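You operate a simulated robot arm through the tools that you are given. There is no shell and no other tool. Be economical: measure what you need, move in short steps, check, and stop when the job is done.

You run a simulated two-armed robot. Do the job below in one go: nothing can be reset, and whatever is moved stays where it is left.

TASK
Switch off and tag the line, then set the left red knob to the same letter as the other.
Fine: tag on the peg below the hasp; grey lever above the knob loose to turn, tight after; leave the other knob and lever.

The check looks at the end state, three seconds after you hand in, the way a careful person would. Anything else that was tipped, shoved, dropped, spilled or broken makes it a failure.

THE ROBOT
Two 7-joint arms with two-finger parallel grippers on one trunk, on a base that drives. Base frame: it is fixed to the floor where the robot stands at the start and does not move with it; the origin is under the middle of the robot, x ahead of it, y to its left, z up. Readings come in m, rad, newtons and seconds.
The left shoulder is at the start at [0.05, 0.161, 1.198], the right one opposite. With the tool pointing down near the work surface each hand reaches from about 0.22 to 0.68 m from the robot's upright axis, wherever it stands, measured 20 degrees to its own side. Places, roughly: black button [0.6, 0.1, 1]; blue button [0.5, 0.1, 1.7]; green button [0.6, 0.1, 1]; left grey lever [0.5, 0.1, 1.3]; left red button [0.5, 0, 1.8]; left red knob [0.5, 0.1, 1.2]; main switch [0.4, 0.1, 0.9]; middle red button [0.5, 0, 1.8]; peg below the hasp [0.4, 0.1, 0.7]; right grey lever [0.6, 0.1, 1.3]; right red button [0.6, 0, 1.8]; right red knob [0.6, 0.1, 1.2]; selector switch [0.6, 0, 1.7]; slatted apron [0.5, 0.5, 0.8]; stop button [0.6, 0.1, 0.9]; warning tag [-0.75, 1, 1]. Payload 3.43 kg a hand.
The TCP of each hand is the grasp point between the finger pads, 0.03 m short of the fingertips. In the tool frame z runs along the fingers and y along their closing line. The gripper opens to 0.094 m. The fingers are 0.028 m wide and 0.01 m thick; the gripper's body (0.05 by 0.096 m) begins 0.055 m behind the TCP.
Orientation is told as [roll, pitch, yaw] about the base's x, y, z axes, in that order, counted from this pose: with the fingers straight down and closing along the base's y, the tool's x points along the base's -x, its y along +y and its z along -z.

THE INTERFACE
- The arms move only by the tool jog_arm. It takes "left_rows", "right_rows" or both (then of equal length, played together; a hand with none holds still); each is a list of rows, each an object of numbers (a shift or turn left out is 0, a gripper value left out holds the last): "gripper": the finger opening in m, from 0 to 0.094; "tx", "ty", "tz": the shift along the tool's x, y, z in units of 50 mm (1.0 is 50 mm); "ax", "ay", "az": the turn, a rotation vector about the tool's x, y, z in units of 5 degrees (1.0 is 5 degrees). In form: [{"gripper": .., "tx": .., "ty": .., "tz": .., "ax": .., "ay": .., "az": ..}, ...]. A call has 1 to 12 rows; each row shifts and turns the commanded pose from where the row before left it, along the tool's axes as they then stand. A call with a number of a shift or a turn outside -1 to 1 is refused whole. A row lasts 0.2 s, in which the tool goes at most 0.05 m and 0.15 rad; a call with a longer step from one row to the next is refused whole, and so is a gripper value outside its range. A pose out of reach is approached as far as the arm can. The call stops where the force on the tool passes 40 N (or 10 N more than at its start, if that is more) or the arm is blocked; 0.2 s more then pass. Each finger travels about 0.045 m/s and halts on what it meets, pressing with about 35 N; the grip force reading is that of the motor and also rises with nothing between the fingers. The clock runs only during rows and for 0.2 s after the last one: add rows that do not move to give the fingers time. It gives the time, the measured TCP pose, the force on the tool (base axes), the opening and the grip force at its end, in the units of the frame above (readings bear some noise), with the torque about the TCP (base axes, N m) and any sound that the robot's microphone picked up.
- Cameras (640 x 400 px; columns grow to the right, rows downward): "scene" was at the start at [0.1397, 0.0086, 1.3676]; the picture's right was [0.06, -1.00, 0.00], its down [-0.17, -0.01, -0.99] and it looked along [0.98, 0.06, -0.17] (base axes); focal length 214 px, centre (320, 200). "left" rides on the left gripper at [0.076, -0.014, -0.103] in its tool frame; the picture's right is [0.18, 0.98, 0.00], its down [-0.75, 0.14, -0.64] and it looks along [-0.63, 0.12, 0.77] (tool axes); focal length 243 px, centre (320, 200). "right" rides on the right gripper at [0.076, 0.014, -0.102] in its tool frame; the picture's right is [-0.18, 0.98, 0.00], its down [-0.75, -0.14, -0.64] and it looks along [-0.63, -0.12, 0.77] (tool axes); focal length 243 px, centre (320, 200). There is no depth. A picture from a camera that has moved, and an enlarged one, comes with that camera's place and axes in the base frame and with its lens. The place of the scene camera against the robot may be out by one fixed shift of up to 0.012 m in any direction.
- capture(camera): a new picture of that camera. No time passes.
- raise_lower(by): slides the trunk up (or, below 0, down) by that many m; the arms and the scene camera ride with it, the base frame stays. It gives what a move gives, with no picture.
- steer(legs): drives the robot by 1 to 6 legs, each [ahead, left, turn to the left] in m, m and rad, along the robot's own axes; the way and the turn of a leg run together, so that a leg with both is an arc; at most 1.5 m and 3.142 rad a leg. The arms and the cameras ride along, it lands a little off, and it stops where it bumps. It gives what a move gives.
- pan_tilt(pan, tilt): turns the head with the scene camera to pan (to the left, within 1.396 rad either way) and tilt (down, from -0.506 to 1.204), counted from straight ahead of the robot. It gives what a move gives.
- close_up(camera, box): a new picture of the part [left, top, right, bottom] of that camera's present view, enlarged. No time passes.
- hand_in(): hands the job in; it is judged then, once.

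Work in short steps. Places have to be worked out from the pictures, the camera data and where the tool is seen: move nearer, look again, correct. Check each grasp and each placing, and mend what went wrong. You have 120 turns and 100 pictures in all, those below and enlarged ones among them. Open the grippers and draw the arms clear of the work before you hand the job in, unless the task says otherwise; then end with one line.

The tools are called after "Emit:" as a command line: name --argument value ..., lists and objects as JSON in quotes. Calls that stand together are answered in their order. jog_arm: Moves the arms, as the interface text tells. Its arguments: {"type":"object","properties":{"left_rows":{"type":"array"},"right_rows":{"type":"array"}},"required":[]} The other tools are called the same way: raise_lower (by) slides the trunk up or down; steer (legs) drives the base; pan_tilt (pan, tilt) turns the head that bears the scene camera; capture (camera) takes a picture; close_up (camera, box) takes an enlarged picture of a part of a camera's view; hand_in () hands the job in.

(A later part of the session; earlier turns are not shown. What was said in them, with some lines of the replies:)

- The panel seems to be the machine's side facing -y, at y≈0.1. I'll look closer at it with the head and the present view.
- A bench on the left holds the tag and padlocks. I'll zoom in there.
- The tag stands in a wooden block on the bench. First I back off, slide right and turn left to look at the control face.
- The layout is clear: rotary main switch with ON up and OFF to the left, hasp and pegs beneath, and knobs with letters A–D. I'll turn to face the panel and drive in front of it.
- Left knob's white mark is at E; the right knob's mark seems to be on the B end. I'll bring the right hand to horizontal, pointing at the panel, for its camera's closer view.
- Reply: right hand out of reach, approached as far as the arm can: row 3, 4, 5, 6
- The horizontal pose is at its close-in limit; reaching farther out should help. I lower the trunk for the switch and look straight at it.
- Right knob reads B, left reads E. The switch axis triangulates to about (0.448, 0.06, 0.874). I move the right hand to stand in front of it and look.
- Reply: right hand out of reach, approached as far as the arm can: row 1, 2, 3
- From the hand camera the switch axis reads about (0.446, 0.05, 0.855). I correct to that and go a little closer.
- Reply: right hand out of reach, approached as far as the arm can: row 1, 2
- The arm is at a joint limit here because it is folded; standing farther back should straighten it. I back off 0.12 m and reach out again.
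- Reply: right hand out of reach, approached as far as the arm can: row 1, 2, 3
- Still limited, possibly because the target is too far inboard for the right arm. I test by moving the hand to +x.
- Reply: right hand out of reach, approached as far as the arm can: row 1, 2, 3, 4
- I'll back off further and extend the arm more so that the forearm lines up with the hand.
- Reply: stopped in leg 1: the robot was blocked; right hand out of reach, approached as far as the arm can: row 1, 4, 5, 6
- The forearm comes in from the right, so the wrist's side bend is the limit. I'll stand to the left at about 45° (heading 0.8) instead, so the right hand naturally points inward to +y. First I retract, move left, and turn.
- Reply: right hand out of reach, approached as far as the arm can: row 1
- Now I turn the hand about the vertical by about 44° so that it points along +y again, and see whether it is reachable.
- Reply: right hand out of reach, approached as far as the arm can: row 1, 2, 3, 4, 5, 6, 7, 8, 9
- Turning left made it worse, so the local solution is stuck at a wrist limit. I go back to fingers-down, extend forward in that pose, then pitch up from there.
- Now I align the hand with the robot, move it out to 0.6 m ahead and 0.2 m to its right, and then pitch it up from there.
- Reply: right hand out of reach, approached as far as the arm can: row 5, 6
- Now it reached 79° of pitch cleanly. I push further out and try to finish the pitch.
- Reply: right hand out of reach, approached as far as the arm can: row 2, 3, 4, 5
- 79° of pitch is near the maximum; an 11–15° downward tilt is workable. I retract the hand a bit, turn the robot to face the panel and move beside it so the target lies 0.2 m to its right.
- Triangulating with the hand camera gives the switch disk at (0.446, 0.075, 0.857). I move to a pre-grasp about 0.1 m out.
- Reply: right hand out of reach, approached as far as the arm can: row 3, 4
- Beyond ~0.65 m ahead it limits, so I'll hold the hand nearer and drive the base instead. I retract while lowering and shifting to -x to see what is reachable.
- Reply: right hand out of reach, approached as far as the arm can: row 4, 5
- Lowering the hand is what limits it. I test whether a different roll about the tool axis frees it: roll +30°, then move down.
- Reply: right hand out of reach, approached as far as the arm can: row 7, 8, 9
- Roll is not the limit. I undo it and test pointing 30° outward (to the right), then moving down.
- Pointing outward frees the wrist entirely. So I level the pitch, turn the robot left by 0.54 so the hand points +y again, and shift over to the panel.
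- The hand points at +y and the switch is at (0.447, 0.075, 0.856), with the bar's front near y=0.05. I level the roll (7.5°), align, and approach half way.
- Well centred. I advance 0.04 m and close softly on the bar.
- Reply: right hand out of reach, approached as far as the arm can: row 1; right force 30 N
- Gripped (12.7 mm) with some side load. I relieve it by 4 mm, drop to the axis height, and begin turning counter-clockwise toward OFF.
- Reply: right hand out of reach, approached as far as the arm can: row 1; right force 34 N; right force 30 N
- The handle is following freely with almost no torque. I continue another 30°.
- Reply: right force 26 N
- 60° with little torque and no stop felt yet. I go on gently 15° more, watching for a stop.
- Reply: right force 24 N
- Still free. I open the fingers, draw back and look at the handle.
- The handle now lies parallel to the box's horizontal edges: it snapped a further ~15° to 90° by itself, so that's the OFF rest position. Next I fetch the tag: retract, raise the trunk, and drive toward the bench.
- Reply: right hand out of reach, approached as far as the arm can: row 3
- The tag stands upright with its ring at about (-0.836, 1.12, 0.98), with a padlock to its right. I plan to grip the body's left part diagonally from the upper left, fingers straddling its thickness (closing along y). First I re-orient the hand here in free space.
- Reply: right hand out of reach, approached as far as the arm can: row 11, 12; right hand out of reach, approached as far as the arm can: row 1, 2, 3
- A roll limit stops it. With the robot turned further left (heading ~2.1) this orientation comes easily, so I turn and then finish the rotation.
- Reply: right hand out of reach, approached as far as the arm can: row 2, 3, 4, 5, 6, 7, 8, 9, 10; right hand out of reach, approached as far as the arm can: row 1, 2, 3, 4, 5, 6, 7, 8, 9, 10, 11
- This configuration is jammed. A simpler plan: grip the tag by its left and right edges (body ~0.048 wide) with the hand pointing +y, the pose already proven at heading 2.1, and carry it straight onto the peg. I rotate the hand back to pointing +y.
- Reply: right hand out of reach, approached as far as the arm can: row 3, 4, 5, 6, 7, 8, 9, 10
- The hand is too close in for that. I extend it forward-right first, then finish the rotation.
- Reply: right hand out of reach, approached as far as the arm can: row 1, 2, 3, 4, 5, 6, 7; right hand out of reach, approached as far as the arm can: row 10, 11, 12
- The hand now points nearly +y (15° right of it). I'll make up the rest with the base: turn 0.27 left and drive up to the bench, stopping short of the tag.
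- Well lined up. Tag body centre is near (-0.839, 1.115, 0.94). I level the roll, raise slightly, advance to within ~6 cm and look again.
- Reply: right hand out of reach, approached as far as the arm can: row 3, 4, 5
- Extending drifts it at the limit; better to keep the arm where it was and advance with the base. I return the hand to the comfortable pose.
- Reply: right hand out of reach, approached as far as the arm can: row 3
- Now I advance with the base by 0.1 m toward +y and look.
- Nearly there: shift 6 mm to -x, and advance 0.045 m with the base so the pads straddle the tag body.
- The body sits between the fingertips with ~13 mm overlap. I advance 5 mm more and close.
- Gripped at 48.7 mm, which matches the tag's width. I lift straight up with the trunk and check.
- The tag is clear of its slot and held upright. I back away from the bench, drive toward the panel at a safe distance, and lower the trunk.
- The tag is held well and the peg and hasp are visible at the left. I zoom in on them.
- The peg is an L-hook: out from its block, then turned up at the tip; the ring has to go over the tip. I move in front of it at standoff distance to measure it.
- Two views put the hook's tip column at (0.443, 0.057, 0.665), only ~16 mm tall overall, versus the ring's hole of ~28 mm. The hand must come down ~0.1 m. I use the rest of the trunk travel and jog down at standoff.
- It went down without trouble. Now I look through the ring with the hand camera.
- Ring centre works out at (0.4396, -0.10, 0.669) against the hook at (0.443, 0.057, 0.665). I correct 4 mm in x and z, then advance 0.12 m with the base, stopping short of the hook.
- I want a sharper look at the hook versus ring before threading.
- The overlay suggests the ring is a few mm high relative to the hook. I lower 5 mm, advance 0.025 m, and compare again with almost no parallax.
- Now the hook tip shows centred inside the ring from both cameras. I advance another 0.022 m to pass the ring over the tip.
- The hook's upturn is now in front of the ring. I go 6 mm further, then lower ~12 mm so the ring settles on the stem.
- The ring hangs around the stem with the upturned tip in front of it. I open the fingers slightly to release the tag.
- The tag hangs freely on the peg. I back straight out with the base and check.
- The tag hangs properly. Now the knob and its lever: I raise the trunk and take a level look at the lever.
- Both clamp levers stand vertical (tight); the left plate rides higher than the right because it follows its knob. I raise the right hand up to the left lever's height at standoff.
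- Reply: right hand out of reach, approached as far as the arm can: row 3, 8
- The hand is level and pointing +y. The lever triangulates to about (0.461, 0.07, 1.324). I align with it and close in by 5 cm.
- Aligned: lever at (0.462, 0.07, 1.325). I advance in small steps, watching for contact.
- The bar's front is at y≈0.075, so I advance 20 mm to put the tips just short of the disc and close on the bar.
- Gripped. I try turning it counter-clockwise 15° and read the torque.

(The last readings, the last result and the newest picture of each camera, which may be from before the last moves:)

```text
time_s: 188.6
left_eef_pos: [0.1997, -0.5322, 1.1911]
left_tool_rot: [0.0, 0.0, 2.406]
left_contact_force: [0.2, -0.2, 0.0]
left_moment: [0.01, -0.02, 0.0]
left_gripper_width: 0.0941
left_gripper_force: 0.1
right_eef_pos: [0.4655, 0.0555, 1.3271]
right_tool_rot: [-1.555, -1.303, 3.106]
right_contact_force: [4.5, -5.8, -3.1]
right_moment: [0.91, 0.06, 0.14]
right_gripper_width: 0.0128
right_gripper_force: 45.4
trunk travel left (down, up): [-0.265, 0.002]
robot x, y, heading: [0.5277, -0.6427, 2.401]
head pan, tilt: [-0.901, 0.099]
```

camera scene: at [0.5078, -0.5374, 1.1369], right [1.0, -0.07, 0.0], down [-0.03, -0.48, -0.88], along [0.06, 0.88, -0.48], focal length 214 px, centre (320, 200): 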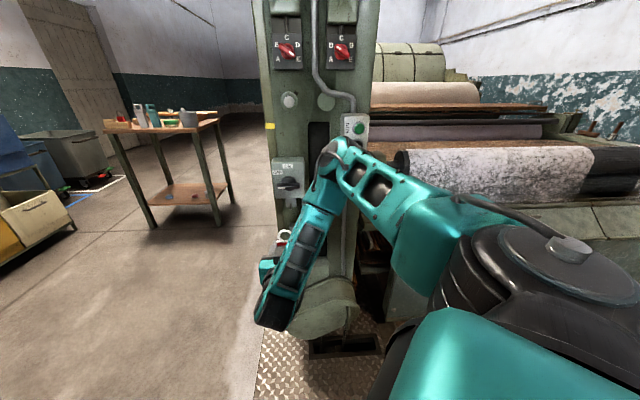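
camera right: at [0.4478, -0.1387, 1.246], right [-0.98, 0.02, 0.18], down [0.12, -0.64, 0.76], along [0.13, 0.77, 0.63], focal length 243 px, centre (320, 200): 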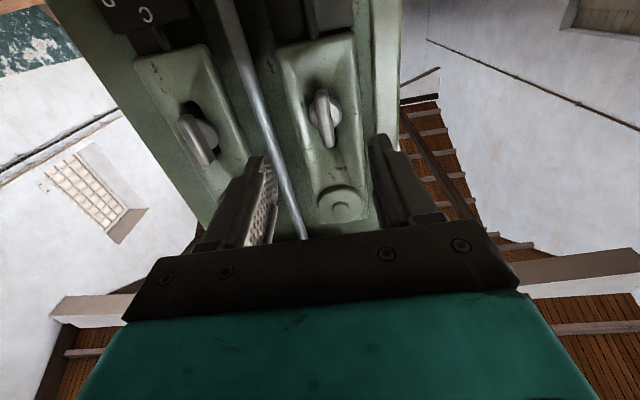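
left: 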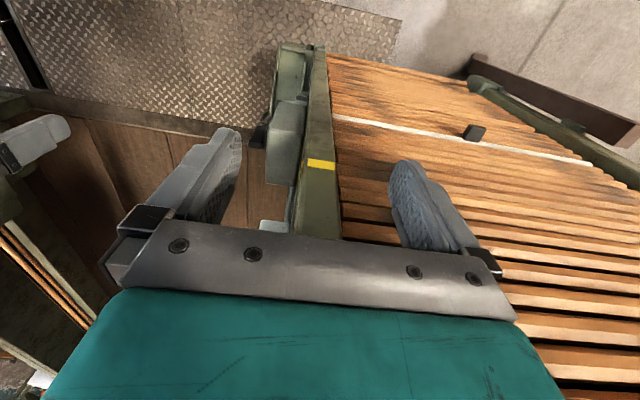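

It turns freely. I continue to about 90°, watching for a stop.

Emit:
jog_arm --right_rows '[{"az": -1}, {"az": -1}, {"az": -1}, {"az": -1}, {"az": -1}, {"az": -1}, {"az": -1}, {"az": -1}]'

Emit:
jog_arm --right_rows '[{"az": -1}, {"az": -1}, {"az": -1}, {"az": -1}, {"az": -1}, {"az": -1}, {}]'

```text
time_s: 190.3
left_eef_pos: [0.2036, -0.5322, 1.1907]
left_tool_rot: [-0.001, -0.002, 2.406]
left_contact_force: [-0.2, 0.7, -1.0]
left_moment: [0.01, -0.01, -0.02]
left_gripper_width: 0.0941
left_gripper_force: 0.1
right_eef_pos: [0.471, 0.0553, 1.3289]
right_tool_rot: [-1.574, -0.613, 3.117]
right_contact_force: [21.9, 4.2, 15.4]
right_moment: [0.9, 0.21, 0.32]
right_gripper_width: 0.0127
right_gripper_force: 45.2
trunk travel left (down, up): [-0.265, 0.002]
robot x, y, heading: [0.5269, -0.644, 2.404]
head pan, tilt: [-0.901, 0.099]
```

```text
time_s: 191.6
left_eef_pos: [0.2033, -0.5332, 1.1886]
left_tool_rot: [0.0, 0.0, 2.406]
left_contact_force: [0.6, -0.7, -0.2]
left_moment: [0.01, -0.02, -0.04]
left_gripper_width: 0.094
left_gripper_force: 0.0
right_eef_pos: [0.4712, 0.0552, 1.3338]
right_tool_rot: [-1.584, -0.171, 3.105]
right_contact_force: [9.4, -9.5, 2.1]
right_moment: [-0.06, 0.05, -1.15]
right_gripper_width: 0.0129
right_gripper_force: 45.3
trunk travel left (down, up): [-0.265, 0.002]
robot x, y, heading: [0.5313, -0.6425, 2.405]
head pan, tilt: [-0.901, 0.099]
stopped in row 6 (right hand): the force on the tool passed its limit at 41 N (the readings are from after the stop); the commanded pose is now the measured one
```

It stopped at ~80–85°. I release, back off a little and look at the lever.

Emit:
jog_arm --right_rows '[{"gripper": 0.058}, {}, {}, {"tz": -0.6}, {"tz": -0.8}, {"tz": -0.8}, {}]'

Emit:
close_up --camera "scene" --box '[276, 180, 356, 250]'

```text
time_s: 193.2
left_eef_pos: [0.2016, -0.5313, 1.1889]
left_tool_rot: [-0.001, 0.002, 2.406]
left_contact_force: [0.9, -0.6, -0.3]
left_moment: [0.02, 0.02, 0.0]
left_gripper_width: 0.094
left_gripper_force: 0.0
right_eef_pos: [0.4637, -0.0518, 1.3309]
right_tool_rot: [-1.581, -0.167, 3.112]
right_contact_force: [0.4, -0.3, -0.6]
right_moment: [0.03, 0.04, 0.0]
right_gripper_width: 0.0581
right_gripper_force: 0.0
trunk travel left (down, up): [-0.265, 0.002]
robot x, y, heading: [0.525, -0.6465, 2.403]
head pan, tilt: [-0.901, 0.099]
```

```text
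5.71 times, centred on (316, 215) of scene
camera zoom: at [0.5112, -0.5229, 1.4139], right [1.0, -0.07, 0.0], down [-0.01, -0.1, -0.99], along [0.07, 0.99, -0.1], focal length 1226 px, centre (343, 114)
```

zoom: 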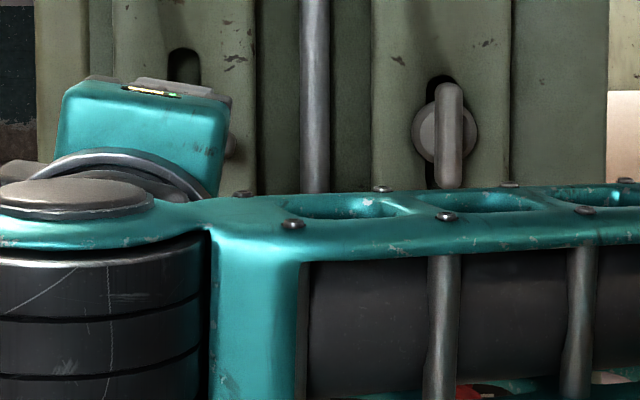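

Emit:
close_up --camera "right" --box '[200, 40, 440, 240]'

```text
2.00 times, centred on (320, 140) of right
camera zoom: at [0.5341, -0.1581, 1.3034], right [-0.34, 0.02, -0.94], down [-0.74, -0.62, 0.26], along [-0.58, 0.78, 0.23], focal length 485 px, centre (320, 320)
```

zoom: 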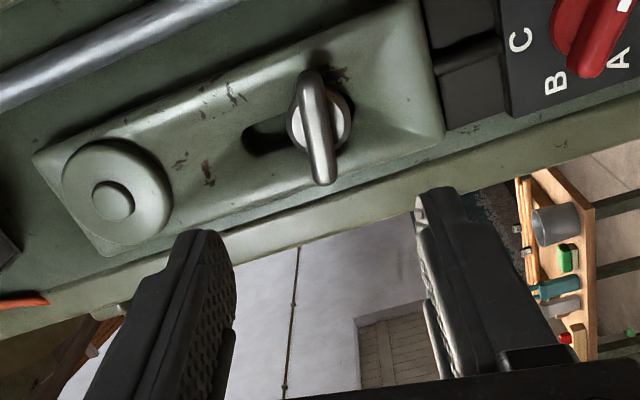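

The lever now lies across the slot, at its loose stop. Next I turn the hand back 20° to match the knob bar's angle and move down in front of the knob.

Emit:
jog_arm --right_rows '[{"az": 1}, {"az": 1}, {"az": 1}, {"az": 1}, {"tx": 0.41, "ty": 0.7}, {"tx": 0.41, "ty": 0.7}, {"tx": 0.41, "ty": 0.7}, {}]'

Emit:
capture --camera "right"

```text
time_s: 195.0
left_eef_pos: [0.2007, -0.5305, 1.1906]
left_tool_rot: [0.001, 0.002, 2.406]
left_contact_force: [0.2, -0.6, -0.1]
left_moment: [-0.01, 0.01, 0.03]
left_gripper_width: 0.094
left_gripper_force: 0.2
right_eef_pos: [0.4612, -0.0531, 1.211]
right_tool_rot: [-1.579, -0.515, 3.112]
right_contact_force: [0.8, 0.1, 0.4]
right_moment: [-0.01, 0.02, 0.01]
right_gripper_width: 0.058
right_gripper_force: 0.1
right hand out of reach, approached as far as the arm can: row 7
trunk travel left (down, up): [-0.265, 0.002]
robot x, y, heading: [0.525, -0.6458, 2.406]
head pan, tilt: [-0.901, 0.099]
```

```text
18 pictures are left
camera right: at [0.5174, -0.1582, 1.1592], right [-0.65, 0.03, -0.76], down [-0.61, -0.63, 0.49], along [-0.46, 0.78, 0.42], focal length 243 px, centre (320, 200)
```

right: 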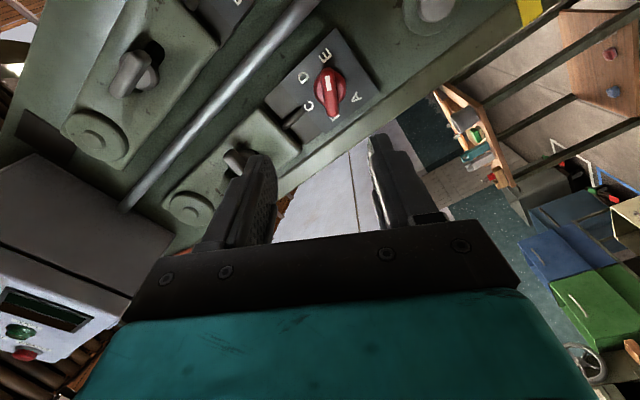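

The fingers are parallel to the knob's bar, and the knob is near (0.467, 0.07, 1.200). I close in and look once more.

Emit:
jog_arm --right_rows '[{"tz": 0.48, "tx": 0.1, "ty": 0.06}, {"tz": 0.48, "tx": 0.1, "ty": 0.06}, {"tz": 0.48}, {}]'

Emit:
close_up --camera "right" --box '[220, 40, 440, 240]'

```text
time_s: 196.0
left_eef_pos: [0.1995, -0.532, 1.1888]
left_tool_rot: [0.001, 0.001, 2.407]
left_contact_force: [-0.3, -0.2, -0.1]
left_moment: [0.01, 0.01, 0.03]
left_gripper_width: 0.0941
left_gripper_force: 0.1
right_eef_pos: [0.4389, 0.0071, 1.2156]
right_tool_rot: [-1.577, -0.518, 3.112]
right_contact_force: [0.6, 1.0, 0.3]
right_moment: [0.02, -0.01, -0.02]
right_gripper_width: 0.0579
right_gripper_force: 0.1
right hand out of reach, approached as far as the arm can: row 1, 2, 3
trunk travel left (down, up): [-0.265, 0.002]
robot x, y, heading: [0.5246, -0.6455, 2.404]
head pan, tilt: [-0.901, 0.099]
```

```text
2.00 times, centred on (330, 140) of right
camera zoom: at [0.4947, -0.0982, 1.1655], right [-0.64, 0.03, -0.76], down [-0.61, -0.63, 0.49], along [-0.47, 0.78, 0.42], focal length 485 px, centre (300, 320)
```

zoom: 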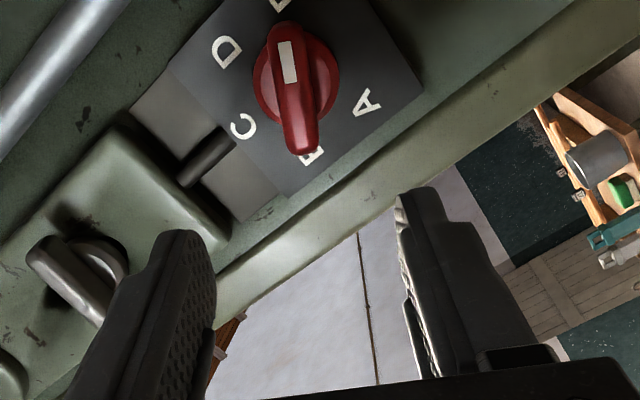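

Again a limit at this height, whereas the lever's height relative to the shoulder worked well. I withdraw slightly, lower the trunk 0.12 m, and bring the hand back up by the same amount.

Emit:
jog_arm --right_rows '[{"tz": -0.6}, {}]'

Emit:
raise_lower --by -0.12

Emit:
jog_arm --right_rows '[{"tx": -0.18, "ty": -0.69}, {"tx": -0.18, "ty": -0.69}, {"tx": -0.18, "ty": -0.69}, {}]'

```text
time_s: 196.6
left_eef_pos: [0.1999, -0.5306, 1.1893]
left_tool_rot: [0.0, 0.002, 2.407]
left_contact_force: [0.8, 0.4, 0.2]
left_moment: [0.01, 0.01, 0.0]
left_gripper_width: 0.0941
left_gripper_force: 0.1
right_eef_pos: [0.4375, -0.0226, 1.2149]
right_tool_rot: [-1.582, -0.518, 3.119]
right_contact_force: [0.1, 0.5, 0.0]
right_moment: [-0.01, 0.02, 0.0]
right_gripper_width: 0.058
right_gripper_force: 0.1
trunk travel left (down, up): [-0.265, 0.002]
robot x, y, heading: [0.5287, -0.6444, 2.403]
head pan, tilt: [-0.901, 0.099]
```

```text
time_s: 198.1
left_eef_pos: [0.2006, -0.5321, 1.0694]
left_tool_rot: [0.0, 0.001, 2.406]
left_contact_force: [-0.8, -0.3, -0.2]
left_moment: [-0.01, -0.01, 0.02]
left_gripper_width: 0.0941
left_gripper_force: 0.2
right_eef_pos: [0.438, -0.0219, 1.0952]
right_tool_rot: [-1.581, -0.517, 3.12]
right_contact_force: [0.4, -0.3, -0.4]
right_moment: [0.0, -0.01, -0.02]
right_gripper_width: 0.0578
right_gripper_force: 0.1
trunk travel left (down, up): [-0.145, 0.122]
robot x, y, heading: [0.528, -0.6461, 2.405]
head pan, tilt: [-0.901, 0.099]
```

```text
time_s: 199.1
left_eef_pos: [0.1993, -0.5308, 1.0689]
left_tool_rot: [-0.003, 0.003, 2.408]
left_contact_force: [0.7, -1.0, 0.2]
left_moment: [-0.02, 0.01, -0.03]
left_gripper_width: 0.0936
left_gripper_force: 0.0
right_eef_pos: [0.4647, -0.023, 1.1987]
right_tool_rot: [-1.584, -0.516, 3.12]
right_contact_force: [-0.1, 0.9, -0.3]
right_moment: [-0.04, 0.02, 0.01]
right_gripper_width: 0.058
right_gripper_force: 0.0
trunk travel left (down, up): [-0.145, 0.122]
robot x, y, heading: [0.5307, -0.6433, 2.405]
head pan, tilt: [-0.901, 0.099]
```

That works. I advance 6 cm with a slight x correction and look.

Emit:
jog_arm --right_rows '[{"tz": 0.4, "tx": 0.05, "ty": -0.03}, {"tz": 0.4}, {"tz": 0.3}, {}]'

Emit:
close_up --camera "right" --box '[220, 40, 440, 240]'

```text
time_s: 200.1
left_eef_pos: [0.1987, -0.531, 1.0697]
left_tool_rot: [0.001, 0.003, 2.407]
left_contact_force: [-0.2, -0.8, -0.3]
left_moment: [0.0, 0.01, -0.04]
left_gripper_width: 0.0939
left_gripper_force: 0.1
right_eef_pos: [0.4696, 0.0299, 1.1998]
right_tool_rot: [-1.583, -0.517, 3.116]
right_contact_force: [-0.1, -0.4, 0.8]
right_moment: [0.0, 0.01, -0.01]
right_gripper_width: 0.0581
right_gripper_force: 0.1
trunk travel left (down, up): [-0.145, 0.122]
robot x, y, heading: [0.5266, -0.6464, 2.404]
head pan, tilt: [-0.901, 0.099]
```

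```text
2.00 times, centred on (330, 140) of right
camera zoom: at [0.5263, -0.0748, 1.1489], right [-0.64, 0.03, -0.76], down [-0.6, -0.63, 0.49], along [-0.47, 0.78, 0.42], focal length 485 px, centre (300, 320)
```

zoom: 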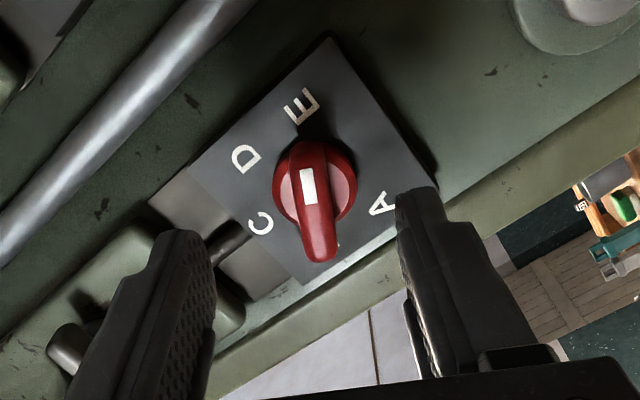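

Intersecting the rays puts the knob deeper: axis at (0.463, ~0.10, 1.201). I correct x by -7 mm, advance 4.5 cm watching force, then close.

Emit:
jog_arm --right_rows '[{"tz": 0.3, "tx": -0.11, "ty": 0.066}, {"tz": 0.3}, {"tz": 0.25}, {}]'

Emit:
close_up --camera "right" --box '[220, 40, 440, 240]'

```text
time_s: 201.1
left_eef_pos: [0.2004, -0.5322, 1.0694]
left_tool_rot: [0.0, 0.003, 2.408]
left_contact_force: [0.3, -1.3, 0.4]
left_moment: [0.0, 0.03, 0.02]
left_gripper_width: 0.0941
left_gripper_force: 0.1
right_eef_pos: [0.4656, 0.0724, 1.1981]
right_tool_rot: [-1.584, -0.517, 3.119]
right_contact_force: [0.8, 0.0, 0.2]
right_moment: [-0.01, -0.04, 0.0]
right_gripper_width: 0.058
right_gripper_force: 0.0
trunk travel left (down, up): [-0.145, 0.122]
robot x, y, heading: [0.5289, -0.6416, 2.405]
head pan, tilt: [-0.901, 0.099]
```

```text
2.00 times, centred on (330, 140) of right
camera zoom: at [0.5213, -0.0326, 1.1491], right [-0.64, 0.03, -0.76], down [-0.6, -0.63, 0.49], along [-0.47, 0.78, 0.42], focal length 485 px, centre (300, 320)
```

zoom: 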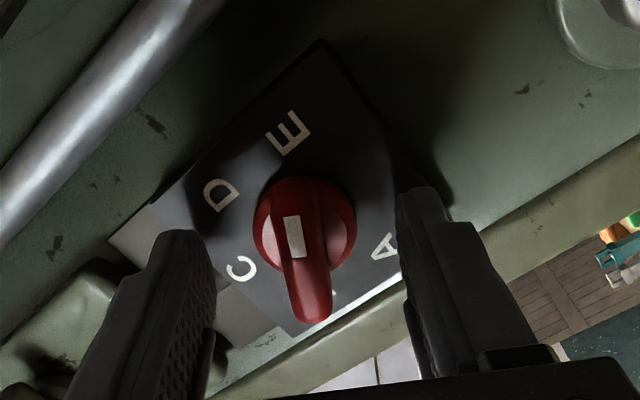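

The bar sits well between the fingers. I close on it.

Emit:
jog_arm --right_rows '[{"gripper": 0.0}, {}, {}, {}, {}, {}]'

```text
time_s: 202.5
left_eef_pos: [0.1999, -0.5306, 1.0691]
left_tool_rot: [0.001, 0.001, 2.407]
left_contact_force: [-0.7, -0.2, 0.6]
left_moment: [-0.02, -0.02, 0.02]
left_gripper_width: 0.0942
left_gripper_force: 0.0
right_eef_pos: [0.4649, 0.0716, 1.1995]
right_tool_rot: [-1.582, -0.515, 3.118]
right_contact_force: [-1.0, -1.1, -2.8]
right_moment: [-0.68, 0.0, 0.47]
right_gripper_width: 0.013
right_gripper_force: 45.4
trunk travel left (down, up): [-0.145, 0.122]
robot x, y, heading: [0.5261, -0.6421, 2.404]
head pan, tilt: [-0.901, 0.099]
```

Gripped with little side load. I turn counter-clockwise 30° and check the torque.

Emit:
jog_arm --right_rows '[{"az": -1}, {"az": -1}, {"az": -1}, {"az": -1}, {"az": -1}, {"az": -1}]'

```text
time_s: 203.9
left_eef_pos: [0.2009, -0.5329, 1.0689]
left_tool_rot: [-0.001, 0.002, 2.406]
left_contact_force: [0.0, -0.2, -0.4]
left_moment: [0.01, -0.01, 0.01]
left_gripper_width: 0.0941
left_gripper_force: 0.2
right_eef_pos: [0.4659, 0.0721, 1.1998]
right_tool_rot: [-1.58, 0.011, 3.112]
right_contact_force: [-2.7, -12.2, -7.4]
right_moment: [-0.87, 0.01, 0.66]
right_gripper_width: 0.0128
right_gripper_force: 44.7
trunk travel left (down, up): [-0.145, 0.122]
robot x, y, heading: [0.5266, -0.6412, 2.404]
head pan, tilt: [-0.901, 0.099]
```

Free to turn, so the clamp really is loose. I continue.

Emit:
jog_arm --right_rows '[{"az": -1}, {"az": -1}, {"az": -1}, {"az": -1}, {"az": -1}, {"az": -1}]'

```text
time_s: 204.4
left_eef_pos: [0.2027, -0.5332, 1.0707]
left_tool_rot: [-0.004, -0.003, 2.4]
left_contact_force: [0.2, -0.5, -0.3]
left_moment: [0.03, -0.02, 0.04]
left_gripper_width: 0.0941
left_gripper_force: 0.0
right_eef_pos: [0.4616, 0.0738, 1.1995]
right_tool_rot: [-1.611, 0.104, 3.062]
right_contact_force: [13.7, -18.1, 4.8]
right_moment: [-0.59, 0.05, -1.56]
right_gripper_width: 0.0135
right_gripper_force: 45.2
right hand out of reach, approached as far as the arm can: row 1, 2
trunk travel left (down, up): [-0.145, 0.122]
robot x, y, heading: [0.5278, -0.642, 2.403]
head pan, tilt: [-0.901, 0.099]
stopped in row 2 (right hand): the force on the tool passed its limit at 50 N (the readings are from after the stop); the commanded pose is now the measured one
```

The wrist roll limit is reached at ~95° roll. I release, back off, and roll the hand the other way to regrip the bar from its opposite orientation.

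Emit:
jog_arm --right_rows '[{"gripper": 0.058}, {}, {}, {"tz": -0.6}, {"tz": -0.8}, {"az": 1}, {"az": 1}, {"az": 1}, {"az": 1}, {"az": 1}, {"az": 1}, {"az": 1}]'

Emit:
jog_arm --right_rows '[{"az": 1}, {"az": 1}, {"az": 1}, {"az": 1}, {"az": 1}, {"az": 1}, {"az": 1}, {"az": 1}, {"az": 1}, {"az": 1}, {"az": 1}, {"az": 1}]'

Emit:
jog_arm --right_rows '[{"az": 1}, {"az": 1}, {"az": 1}, {"az": 1}, {"az": 1}, {"az": 1}, {"az": 1}, {"az": 1}, {"az": 1}, {"az": 1}, {}]'

```text
time_s: 207.1
left_eef_pos: [0.2007, -0.5299, 1.0683]
left_tool_rot: [0.001, 0.004, 2.404]
left_contact_force: [0.2, 0.2, -0.5]
left_moment: [0.01, 0.02, 0.01]
left_gripper_width: 0.094
left_gripper_force: 0.1
right_eef_pos: [0.4515, 0.0068, 1.1933]
right_tool_rot: [-1.609, -0.504, 3.095]
right_contact_force: [-0.2, 0.8, 0.0]
right_moment: [0.01, -0.01, -0.01]
right_gripper_width: 0.0578
right_gripper_force: 0.1
trunk travel left (down, up): [-0.145, 0.122]
robot x, y, heading: [0.5288, -0.6455, 2.407]
head pan, tilt: [-0.901, 0.099]
```

```text
time_s: 209.7
left_eef_pos: [0.2002, -0.5298, 1.0693]
left_tool_rot: [0.0, 0.001, 2.402]
left_contact_force: [-0.2, -0.1, 0.0]
left_moment: [0.02, 0.01, -0.01]
left_gripper_width: 0.0938
left_gripper_force: 0.1
right_eef_pos: [0.4522, 0.0056, 1.194]
right_tool_rot: [-2.607, -1.531, -2.17]
right_contact_force: [-0.3, -0.1, 0.6]
right_moment: [0.01, 0.0, -0.02]
right_gripper_width: 0.058
right_gripper_force: 0.0
trunk travel left (down, up): [-0.145, 0.122]
robot x, y, heading: [0.528, -0.6453, 2.401]
head pan, tilt: [-0.901, 0.099]
```

```text
time_s: 212.1
left_eef_pos: [0.2011, -0.5302, 1.0696]
left_tool_rot: [0.0, 0.001, 2.404]
left_contact_force: [0.3, 1.0, -1.0]
left_moment: [0.0, 0.03, 0.03]
left_gripper_width: 0.0939
left_gripper_force: 0.0
right_eef_pos: [0.4532, 0.0059, 1.1925]
right_tool_rot: [1.616, -0.717, -0.096]
right_contact_force: [0.1, 0.5, 0.0]
right_moment: [0.02, 0.02, -0.01]
right_gripper_width: 0.0578
right_gripper_force: 0.0
trunk travel left (down, up): [-0.145, 0.122]
robot x, y, heading: [0.5243, -0.6455, 2.407]
head pan, tilt: [-0.901, 0.099]
```

Roll of -49° reached without limit. I look at the knob's present angle.

Emit:
close_up --camera "right" --box '[200, 30, 440, 230]'

```text
2.00 times, centred on (320, 130) of right
camera zoom: at [0.3789, -0.0915, 1.1506], right [-0.51, 0.0, 0.86], down [0.62, -0.7, 0.37], along [0.6, 0.72, 0.35], focal length 485 px, centre (320, 340)
```

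zoom: 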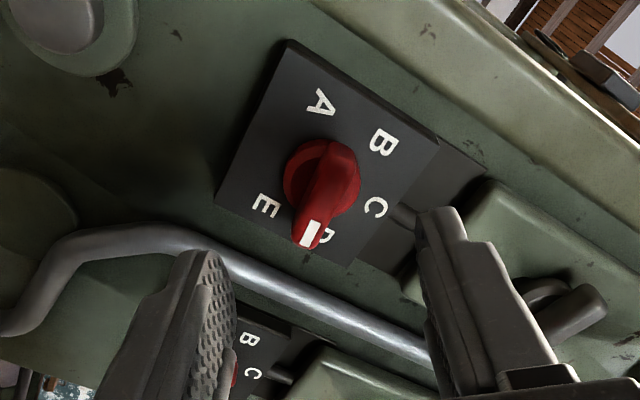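

The knob has settled at D. I level the hand, match the bar's angle (roll -60°), align and advance onto the bar, then close.

Emit:
jog_arm --right_rows '[{"ax": -0.1, "ay": 0.4, "az": 0.73}, {"ax": -0.1, "ay": 0.4, "az": 0.73}, {"az": 0.73, "tx": -0.276, "ty": 0.025}, {}]'

Emit:
jog_arm --right_rows '[{"tz": 0.45}, {"tz": 0.45}, {"tz": 0.4}, {}]'

Emit:
close_up --camera "right" --box '[200, 30, 440, 230]'

```text
time_s: 213.1
left_eef_pos: [0.2005, -0.5305, 1.0689]
left_tool_rot: [-0.001, 0.003, 2.402]
left_contact_force: [-0.6, 0.1, -0.3]
left_moment: [-0.01, 0.05, 0.03]
left_gripper_width: 0.0941
left_gripper_force: 0.1
right_eef_pos: [0.4622, 0.0061, 1.2018]
right_tool_rot: [1.576, -0.53, -0.003]
right_contact_force: [-0.2, -0.6, 0.3]
right_moment: [0.01, 0.0, -0.01]
right_gripper_width: 0.0578
right_gripper_force: 0.0
trunk travel left (down, up): [-0.145, 0.122]
robot x, y, heading: [0.5292, -0.6433, 2.406]
head pan, tilt: [-0.901, 0.099]
```

```text
time_s: 214.1
left_eef_pos: [0.2011, -0.5309, 1.0699]
left_tool_rot: [0.0, 0.003, 2.404]
left_contact_force: [0.5, -0.5, -0.7]
left_moment: [-0.04, -0.04, -0.02]
left_gripper_width: 0.094
left_gripper_force: 0.0
right_eef_pos: [0.4625, 0.0698, 1.2033]
right_tool_rot: [1.576, -0.53, -0.002]
right_contact_force: [-0.1, 0.1, 0.3]
right_moment: [0.0, 0.02, 0.01]
right_gripper_width: 0.0582
right_gripper_force: 0.1
trunk travel left (down, up): [-0.145, 0.122]
robot x, y, heading: [0.5285, -0.6426, 2.406]
head pan, tilt: [-0.901, 0.099]
```

```text
2.00 times, centred on (320, 130) of right
camera zoom: at [0.3896, -0.0324, 1.1766], right [-0.34, 0.0, 0.94], down [0.72, -0.64, 0.26], along [0.6, 0.77, 0.22], focal length 485 px, centre (320, 340)
```

zoom: 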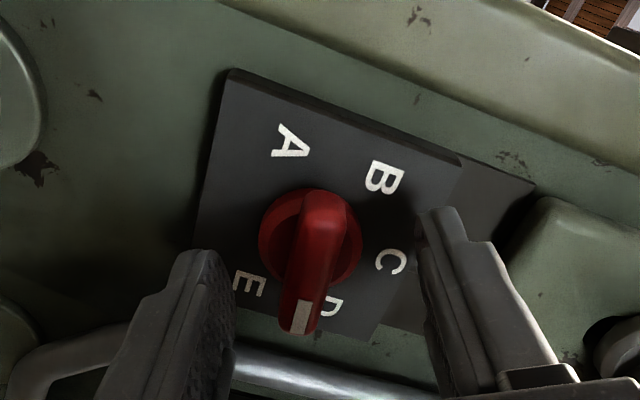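

The bar is centred between the fingers, so I close and start turning counter-clockwise.

Emit:
jog_arm --right_rows '[{"gripper": 0.0}, {}, {}, {}, {}, {}]'

Emit:
jog_arm --right_rows '[{"az": -1}, {"az": -1}, {"az": -1}, {"az": -1}, {"az": -1}, {"az": -1}, {"az": -1}, {"az": -1}, {"az": -1}, {"az": -1}, {"az": -1}, {"az": -1}]'

```text
time_s: 215.4
left_eef_pos: [0.2012, -0.5304, 1.0695]
left_tool_rot: [0.001, 0.003, 2.403]
left_contact_force: [0.2, -0.7, 0.0]
left_moment: [0.02, -0.03, 0.02]
left_gripper_width: 0.0941
left_gripper_force: 0.1
right_eef_pos: [0.4655, 0.0717, 1.2012]
right_tool_rot: [1.575, -0.532, -0.005]
right_contact_force: [9.6, -5.6, -13.6]
right_moment: [0.39, 0.0, -1.43]
right_gripper_width: 0.0127
right_gripper_force: 45.2
trunk travel left (down, up): [-0.145, 0.122]
robot x, y, heading: [0.5274, -0.6422, 2.404]
head pan, tilt: [-0.901, 0.099]
```

```text
time_s: 218.1
left_eef_pos: [0.202, -0.5291, 1.0695]
left_tool_rot: [0.001, 0.003, 2.402]
left_contact_force: [-0.3, -0.1, -0.8]
left_moment: [-0.03, -0.01, 0.01]
left_gripper_width: 0.094
left_gripper_force: 0.1
right_eef_pos: [0.4644, 0.0709, 1.201]
right_tool_rot: [-2.008, -1.565, -2.703]
right_contact_force: [7.1, -1.4, -7.6]
right_moment: [-1.61, 0.02, -0.12]
right_gripper_width: 0.0128
right_gripper_force: 44.8
trunk travel left (down, up): [-0.145, 0.122]
robot x, y, heading: [0.5273, -0.6462, 2.4]
head pan, tilt: [-0.901, 0.099]
```

Turned to C with low forces; I continue the next 60° to B.

Emit:
jog_arm --right_rows '[{"az": -1}, {"az": -1}, {"az": -1}, {"az": -1}, {"az": -1}, {"az": -1}, {"az": -1}, {"az": -1}, {"az": -1}, {"az": -1}, {"az": -1}, {"az": -1}]'

Emit:
jog_arm --right_rows '[{"gripper": 0.058}, {}, {}, {"tz": -0.6}, {"tz": -0.8}, {}]'

Emit:
close_up --camera "right" --box '[200, 0, 440, 200]'

```text
time_s: 220.7
left_eef_pos: [0.2014, -0.5306, 1.0694]
left_tool_rot: [0.0, 0.005, 2.403]
left_contact_force: [0.5, -0.3, -1.3]
left_moment: [0.0, -0.01, 0.03]
left_gripper_width: 0.094
left_gripper_force: 0.1
right_eef_pos: [0.463, 0.0705, 1.2013]
right_tool_rot: [-1.573, -0.515, -3.14]
right_contact_force: [1.8, -1.6, -13.6]
right_moment: [0.34, 0.03, 1.26]
right_gripper_width: 0.0127
right_gripper_force: 45.0
trunk travel left (down, up): [-0.145, 0.122]
robot x, y, heading: [0.5295, -0.644, 2.404]
head pan, tilt: [-0.901, 0.099]
```

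```text
time_s: 222.1
left_eef_pos: [0.2008, -0.5308, 1.0687]
left_tool_rot: [0.001, 0.002, 2.403]
left_contact_force: [0.4, -0.5, -0.1]
left_moment: [0.01, 0.0, -0.03]
left_gripper_width: 0.0939
left_gripper_force: 0.0
right_eef_pos: [0.4643, 0.0015, 1.2019]
right_tool_rot: [-1.575, -0.517, -3.141]
right_contact_force: [-0.6, -0.3, -0.5]
right_moment: [0.0, 0.04, 0.02]
right_gripper_width: 0.0579
right_gripper_force: 0.0
trunk travel left (down, up): [-0.145, 0.122]
robot x, y, heading: [0.5301, -0.6438, 2.404]
head pan, tilt: [-0.901, 0.099]
```

```text
2.00 times, centred on (320, 100) of right
camera zoom: at [0.523, -0.1015, 1.1521], right [-0.65, 0.0, -0.76], down [-0.59, -0.64, 0.49], along [-0.49, 0.76, 0.42], focal length 485 px, centre (320, 400)
```

zoom: 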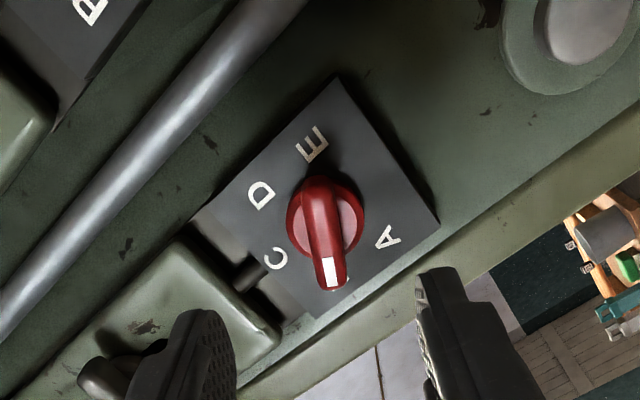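

The knob's mark now points to B. Next I tighten: raise the trunk back to the lever's height and roll the hand to match the horizontal lever.

Emit:
raise_lower --by 0.12

Emit:
jog_arm --right_rows '[{"az": -1}, {"az": -1}, {"az": -1}, {"az": -1}, {"az": -0.6, "ty": -0.08}, {}]'

Emit:
close_up --camera "right" --box '[200, 0, 440, 200]'

```text
time_s: 223.6
left_eef_pos: [0.2012, -0.5309, 1.1901]
left_tool_rot: [-0.001, 0.002, 2.402]
left_contact_force: [0.6, 0.6, -0.3]
left_moment: [-0.01, -0.01, -0.02]
left_gripper_width: 0.0939
left_gripper_force: 0.0
right_eef_pos: [0.4629, 0.0028, 1.3208]
right_tool_rot: [-1.575, -0.518, -3.142]
right_contact_force: [-0.1, -0.4, 0.0]
right_moment: [0.0, 0.0, -0.02]
right_gripper_width: 0.0582
right_gripper_force: 0.1
trunk travel left (down, up): [-0.265, 0.002]
robot x, y, heading: [0.5263, -0.6454, 2.404]
head pan, tilt: [-0.901, 0.099]
```

```text
time_s: 224.9
left_eef_pos: [0.2009, -0.5305, 1.1902]
left_tool_rot: [-0.001, 0.002, 2.406]
left_contact_force: [-0.5, -0.2, -0.5]
left_moment: [0.0, 0.04, 0.0]
left_gripper_width: 0.094
left_gripper_force: 0.1
right_eef_pos: [0.4646, 0.0017, 1.3265]
right_tool_rot: [-1.577, -0.116, 3.141]
right_contact_force: [0.4, 0.1, 0.3]
right_moment: [-0.01, 0.01, -0.03]
right_gripper_width: 0.0582
right_gripper_force: 0.1
trunk travel left (down, up): [-0.265, 0.002]
robot x, y, heading: [0.5291, -0.6426, 2.401]
head pan, tilt: [-0.901, 0.099]
```

```text
2.00 times, centred on (320, 100) of right
camera zoom: at [0.5387, -0.1016, 1.3035], right [-0.3, 0.0, -0.96], down [-0.73, -0.64, 0.22], along [-0.61, 0.77, 0.19], focal length 485 px, centre (320, 400)
```

zoom: 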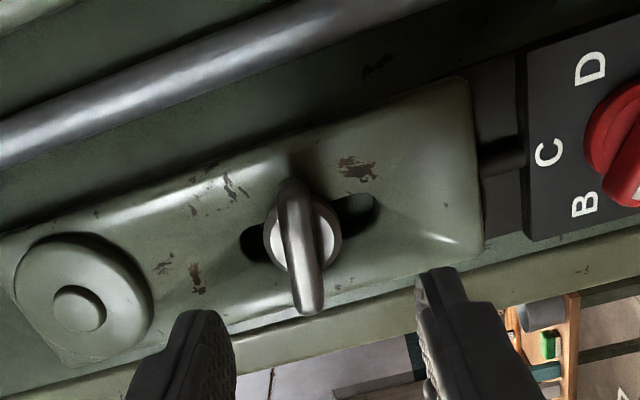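

The plate has moved down and the lever lies parallel to the fingers. I advance, close, and turn it back clockwise.

Emit:
jog_arm --right_rows '[{"tz": 0.4}, {"tz": 0.4}, {"tz": 0.3}, {"gripper": 0.0}, {}, {}, {}, {}, {}]'

Emit:
jog_arm --right_rows '[{"az": 1}, {"az": 1}, {"az": 1}, {"az": 1}, {"az": 1}, {"az": 1}, {"az": 1}, {"az": 1}]'

```text
time_s: 226.9
left_eef_pos: [0.2015, -0.5322, 1.189]
left_tool_rot: [0.0, 0.0, 2.403]
left_contact_force: [0.5, 0.2, 0.2]
left_moment: [-0.02, -0.03, -0.04]
left_gripper_width: 0.094
left_gripper_force: 0.0
right_eef_pos: [0.466, 0.0546, 1.3338]
right_tool_rot: [-1.593, -0.124, -3.14]
right_contact_force: [-0.4, 16.0, 33.3]
right_moment: [0.61, 0.06, -0.66]
right_gripper_width: 0.0127
right_gripper_force: 45.6
trunk travel left (down, up): [-0.265, 0.002]
robot x, y, heading: [0.5311, -0.6424, 2.405]
head pan, tilt: [-0.901, 0.099]
```

```text
time_s: 228.8
left_eef_pos: [0.2008, -0.5314, 1.1897]
left_tool_rot: [-0.001, 0.003, 2.403]
left_contact_force: [0.1, -0.3, 0.0]
left_moment: [0.03, 0.01, 0.03]
left_gripper_width: 0.094
left_gripper_force: 0.0
right_eef_pos: [0.4639, 0.0554, 1.3325]
right_tool_rot: [-1.601, -0.824, -3.119]
right_contact_force: [-2.1, 17.5, 32.7]
right_moment: [0.32, 0.01, -0.32]
right_gripper_width: 0.0127
right_gripper_force: 45.2
trunk travel left (down, up): [-0.265, 0.002]
robot x, y, heading: [0.5276, -0.6445, 2.4]
head pan, tilt: [-0.901, 0.099]
```

It turns back freely. I relieve the upward load by 5 mm and continue to vertical.

Emit:
jog_arm --right_rows '[{"tx": -0.074, "ty": -0.067}, {"az": 1}, {"az": 1}, {"az": 1}, {"az": 1}, {"az": 1}, {"az": 1}, {"az": 1}, {"az": 1}, {}]'

Emit:
jog_arm --right_rows '[{"az": 0.6}, {"az": 0.6}, {}]'

```text
time_s: 230.9
left_eef_pos: [0.201, -0.53, 1.1892]
left_tool_rot: [-0.002, 0.001, 2.402]
left_contact_force: [0.2, 0.1, -0.1]
left_moment: [-0.01, 0.02, -0.02]
left_gripper_width: 0.0939
left_gripper_force: 0.0
right_eef_pos: [0.4639, 0.056, 1.3331]
right_tool_rot: [-1.716, -1.514, -2.996]
right_contact_force: [-2.4, 2.3, 10.5]
right_moment: [1.12, 0.0, 0.06]
right_gripper_width: 0.0127
right_gripper_force: 45.1
trunk travel left (down, up): [-0.265, 0.002]
robot x, y, heading: [0.5282, -0.6434, 2.404]
head pan, tilt: [-0.901, 0.099]
```

```text
time_s: 231.8
left_eef_pos: [0.2011, -0.532, 1.1908]
left_tool_rot: [-0.001, 0.0, 2.403]
left_contact_force: [0.5, -0.1, 0.2]
left_moment: [0.02, 0.0, -0.01]
left_gripper_width: 0.0938
left_gripper_force: 0.0
right_eef_pos: [0.4642, 0.0556, 1.3327]
right_tool_rot: [1.739, -1.523, -0.169]
right_contact_force: [-2.7, 3.8, 10.5]
right_moment: [1.01, -1.4, 0.04]
right_gripper_width: 0.0139
right_gripper_force: 45.0
trunk travel left (down, up): [-0.265, 0.002]
robot x, y, heading: [0.5271, -0.6473, 2.406]
head pan, tilt: [-0.901, 0.099]
```

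The torque rose to 1.4 N·m: the lever is tight at its stop. I release, retreat straight out, and inspect.

Emit:
jog_arm --right_rows '[{"gripper": 0.058}, {}, {}, {"tz": -0.6}, {"tz": -0.8}, {"tz": -0.8}, {}]'

Emit:
steer --legs '[[0.2, 0.22, 0]]'

Emit:
pan_tilt --pan -1.2 --tilt 0.2

Emit:
capture --camera "scene"

```text
time_s: 233.3
left_eef_pos: [0.2005, -0.5295, 1.1898]
left_tool_rot: [0.001, 0.001, 2.404]
left_contact_force: [-0.7, 0.5, 0.8]
left_moment: [0.02, 0.0, 0.02]
left_gripper_width: 0.094
left_gripper_force: 0.1
right_eef_pos: [0.4657, -0.0552, 1.3311]
right_tool_rot: [1.667, -1.525, -0.092]
right_contact_force: [-0.1, 0.1, 0.3]
right_moment: [-0.03, 0.0, 0.04]
right_gripper_width: 0.0581
right_gripper_force: 0.1
trunk travel left (down, up): [-0.265, 0.002]
robot x, y, heading: [0.5307, -0.6444, 2.402]
head pan, tilt: [-0.901, 0.099]
```

```text
time_s: 235.9
left_eef_pos: [-0.0939, -0.5538, 1.1897]
left_tool_rot: [0.001, 0.003, 2.401]
left_contact_force: [-0.3, -0.3, 0.1]
left_moment: [-0.04, -0.01, 0.0]
left_gripper_width: 0.0941
left_gripper_force: 0.1
right_eef_pos: [0.1695, -0.0788, 1.331]
right_tool_rot: [1.682, -1.524, -0.109]
right_contact_force: [-0.5, 1.3, 0.2]
right_moment: [0.02, 0.04, 0.04]
right_gripper_width: 0.058
right_gripper_force: 0.0
trunk travel left (down, up): [-0.265, 0.002]
robot x, y, heading: [0.2312, -0.6683, 2.402]
head pan, tilt: [-0.901, 0.099]
```

```text
time_s: 236.7
left_eef_pos: [-0.0946, -0.5534, 1.1895]
left_tool_rot: [0.0, 0.002, 2.402]
left_contact_force: [0.7, 0.0, 0.4]
left_moment: [0.02, 0.0, 0.0]
left_gripper_width: 0.0942
left_gripper_force: 0.0
right_eef_pos: [0.1695, -0.0784, 1.3322]
right_tool_rot: [1.677, -1.525, -0.108]
right_contact_force: [0.2, -0.6, 0.5]
right_moment: [-0.03, 0.0, 0.0]
right_gripper_width: 0.058
right_gripper_force: 0.1
trunk travel left (down, up): [-0.265, 0.002]
robot x, y, heading: [0.231, -0.6667, 2.4]
head pan, tilt: [-1.201, 0.201]
```

```text
10 pictures are left
camera scene: at [0.2435, -0.5519, 1.4046], right [0.93, -0.36, 0.0], down [-0.07, -0.19, -0.98], along [0.35, 0.91, -0.2], focal length 214 px, centre (320, 200)
```

scene: 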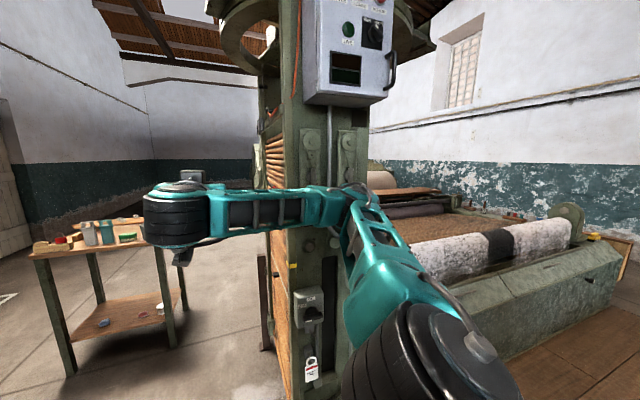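

The switch and tag look right; the arm hides the knobs. I lower the right hand and zoom in.

Emit:
jog_arm --right_rows '[{"tx": 0.9}, {"tx": 0.9}, {"tx": 0.9}, {"tx": 0.9}, {"tx": 0.9}, {"tx": 0.9}, {"tx": 0.9}, {}]'

Emit:
close_up --camera "scene" --box '[280, 120, 390, 260]'

```text
time_s: 238.5
left_eef_pos: [-0.0937, -0.5539, 1.1891]
left_tool_rot: [0.001, 0.002, 2.401]
left_contact_force: [-1.0, 0.1, 1.2]
left_moment: [-0.01, -0.01, -0.07]
left_gripper_width: 0.094
left_gripper_force: 0.2
right_eef_pos: [0.1163, -0.0914, 1.0272]
right_tool_rot: [1.61, -1.525, -0.047]
right_contact_force: [0.6, 0.5, 0.0]
right_moment: [0.01, -0.04, -0.03]
right_gripper_width: 0.058
right_gripper_force: 0.0
right hand out of reach, approached as far as the arm can: row 3, 4, 5, 6
trunk travel left (down, up): [-0.265, 0.002]
robot x, y, heading: [0.2354, -0.6669, 2.403]
head pan, tilt: [-1.201, 0.201]
```

```text
2.86 times, centred on (335, 190) of scene
camera zoom: at [0.2437, -0.5521, 1.4046], right [0.93, -0.36, 0.0], down [-0.07, -0.19, -0.98], along [0.35, 0.91, -0.2], focal length 613 px, centre (277, 229)
```

zoom: 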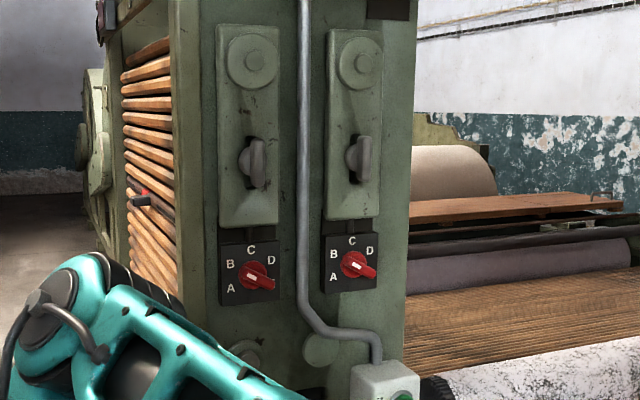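

Both knobs and both levers look alike. One sharper look at the knobs, and one at the switch and tag.

Emit:
close_up --camera "scene" --box '[312, 160, 362, 212]'

Emit:
close_up --camera "scene" --box '[270, 270, 350, 400]'

```text
7.69 times, centred on (337, 186) of scene
camera zoom: at [0.2437, -0.5521, 1.4046], right [0.93, -0.36, 0.0], down [-0.07, -0.19, -0.98], along [0.35, 0.91, -0.2], focal length 1650 px, centre (189, 308)
```

zoom: 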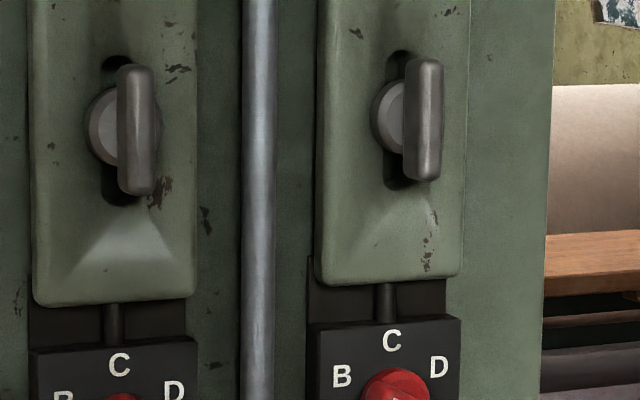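

```text
3.08 times, centred on (310, 335) of scene
camera zoom: at [0.2437, -0.5521, 1.4046], right [0.93, -0.36, 0.0], down [-0.07, -0.19, -0.98], along [0.35, 0.91, -0.2], focal length 660 px, centre (351, -215)
```

zoom: 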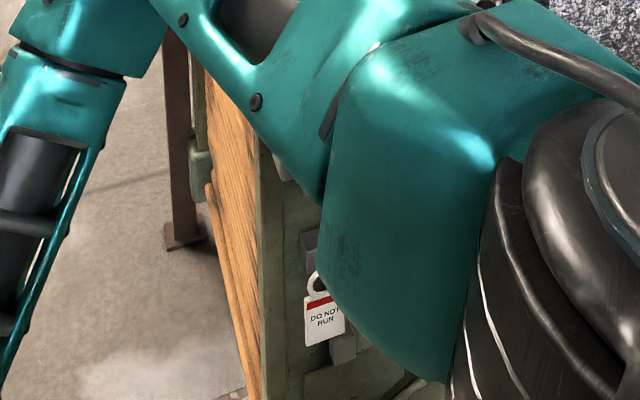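

Levers match and the tag hangs. A last zoom on the knobs.

Emit:
close_up --camera "scene" --box '[304, 196, 364, 226]'

```text
10.67 times, centred on (334, 211) of scene
camera zoom: at [0.2437, -0.5521, 1.4046], right [0.93, -0.36, 0.0], down [-0.07, -0.19, -0.98], along [0.35, 0.91, -0.2], focal length 2288 px, centre (171, 83)
```

zoom: 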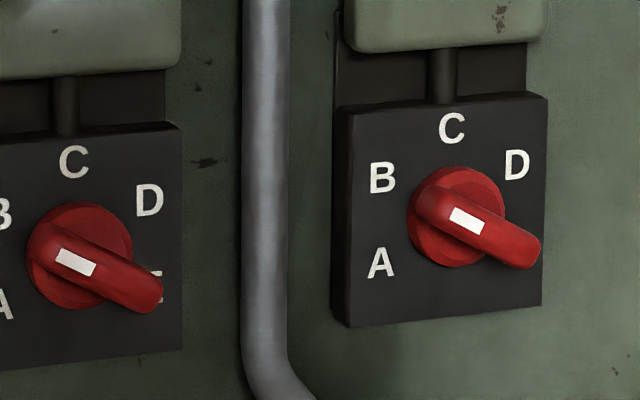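

Both knobs show B at the same angle, both levers are tight, the switch is at OFF and the tag is on its peg. The arms are clear of the panel, so I open the right gripper fully and hand in.

Emit:
jog_arm --right_rows '[{"gripper": 0.094}, {}, {}, {}]'

Emit:
hand_in

```text
time_s: 239.5
left_eef_pos: [-0.0946, -0.5538, 1.1902]
left_tool_rot: [0.001, 0.003, 2.4]
left_contact_force: [-0.3, -0.1, -0.6]
left_moment: [-0.01, -0.01, 0.01]
left_gripper_width: 0.0938
left_gripper_force: 0.1
right_eef_pos: [0.1168, -0.0914, 1.0269]
right_tool_rot: [1.608, -1.526, -0.043]
right_contact_force: [-0.1, 0.1, -0.2]
right_moment: [-0.01, -0.01, -0.02]
right_gripper_width: 0.0941
right_gripper_force: 0.2
trunk travel left (down, up): [-0.265, 0.002]
robot x, y, heading: [0.2325, -0.6705, 2.403]
head pan, tilt: [-1.201, 0.201]
```

```text
The job is handed in.
```

I turned the main switch off, hung the tag on the peg below the hasp, set the left red knob to B to match the right one and tightened its lever again; I took the switch's horizontal rest position as OFF, since the handle settled there by itself, though the printed OFF label sits at about 45°.
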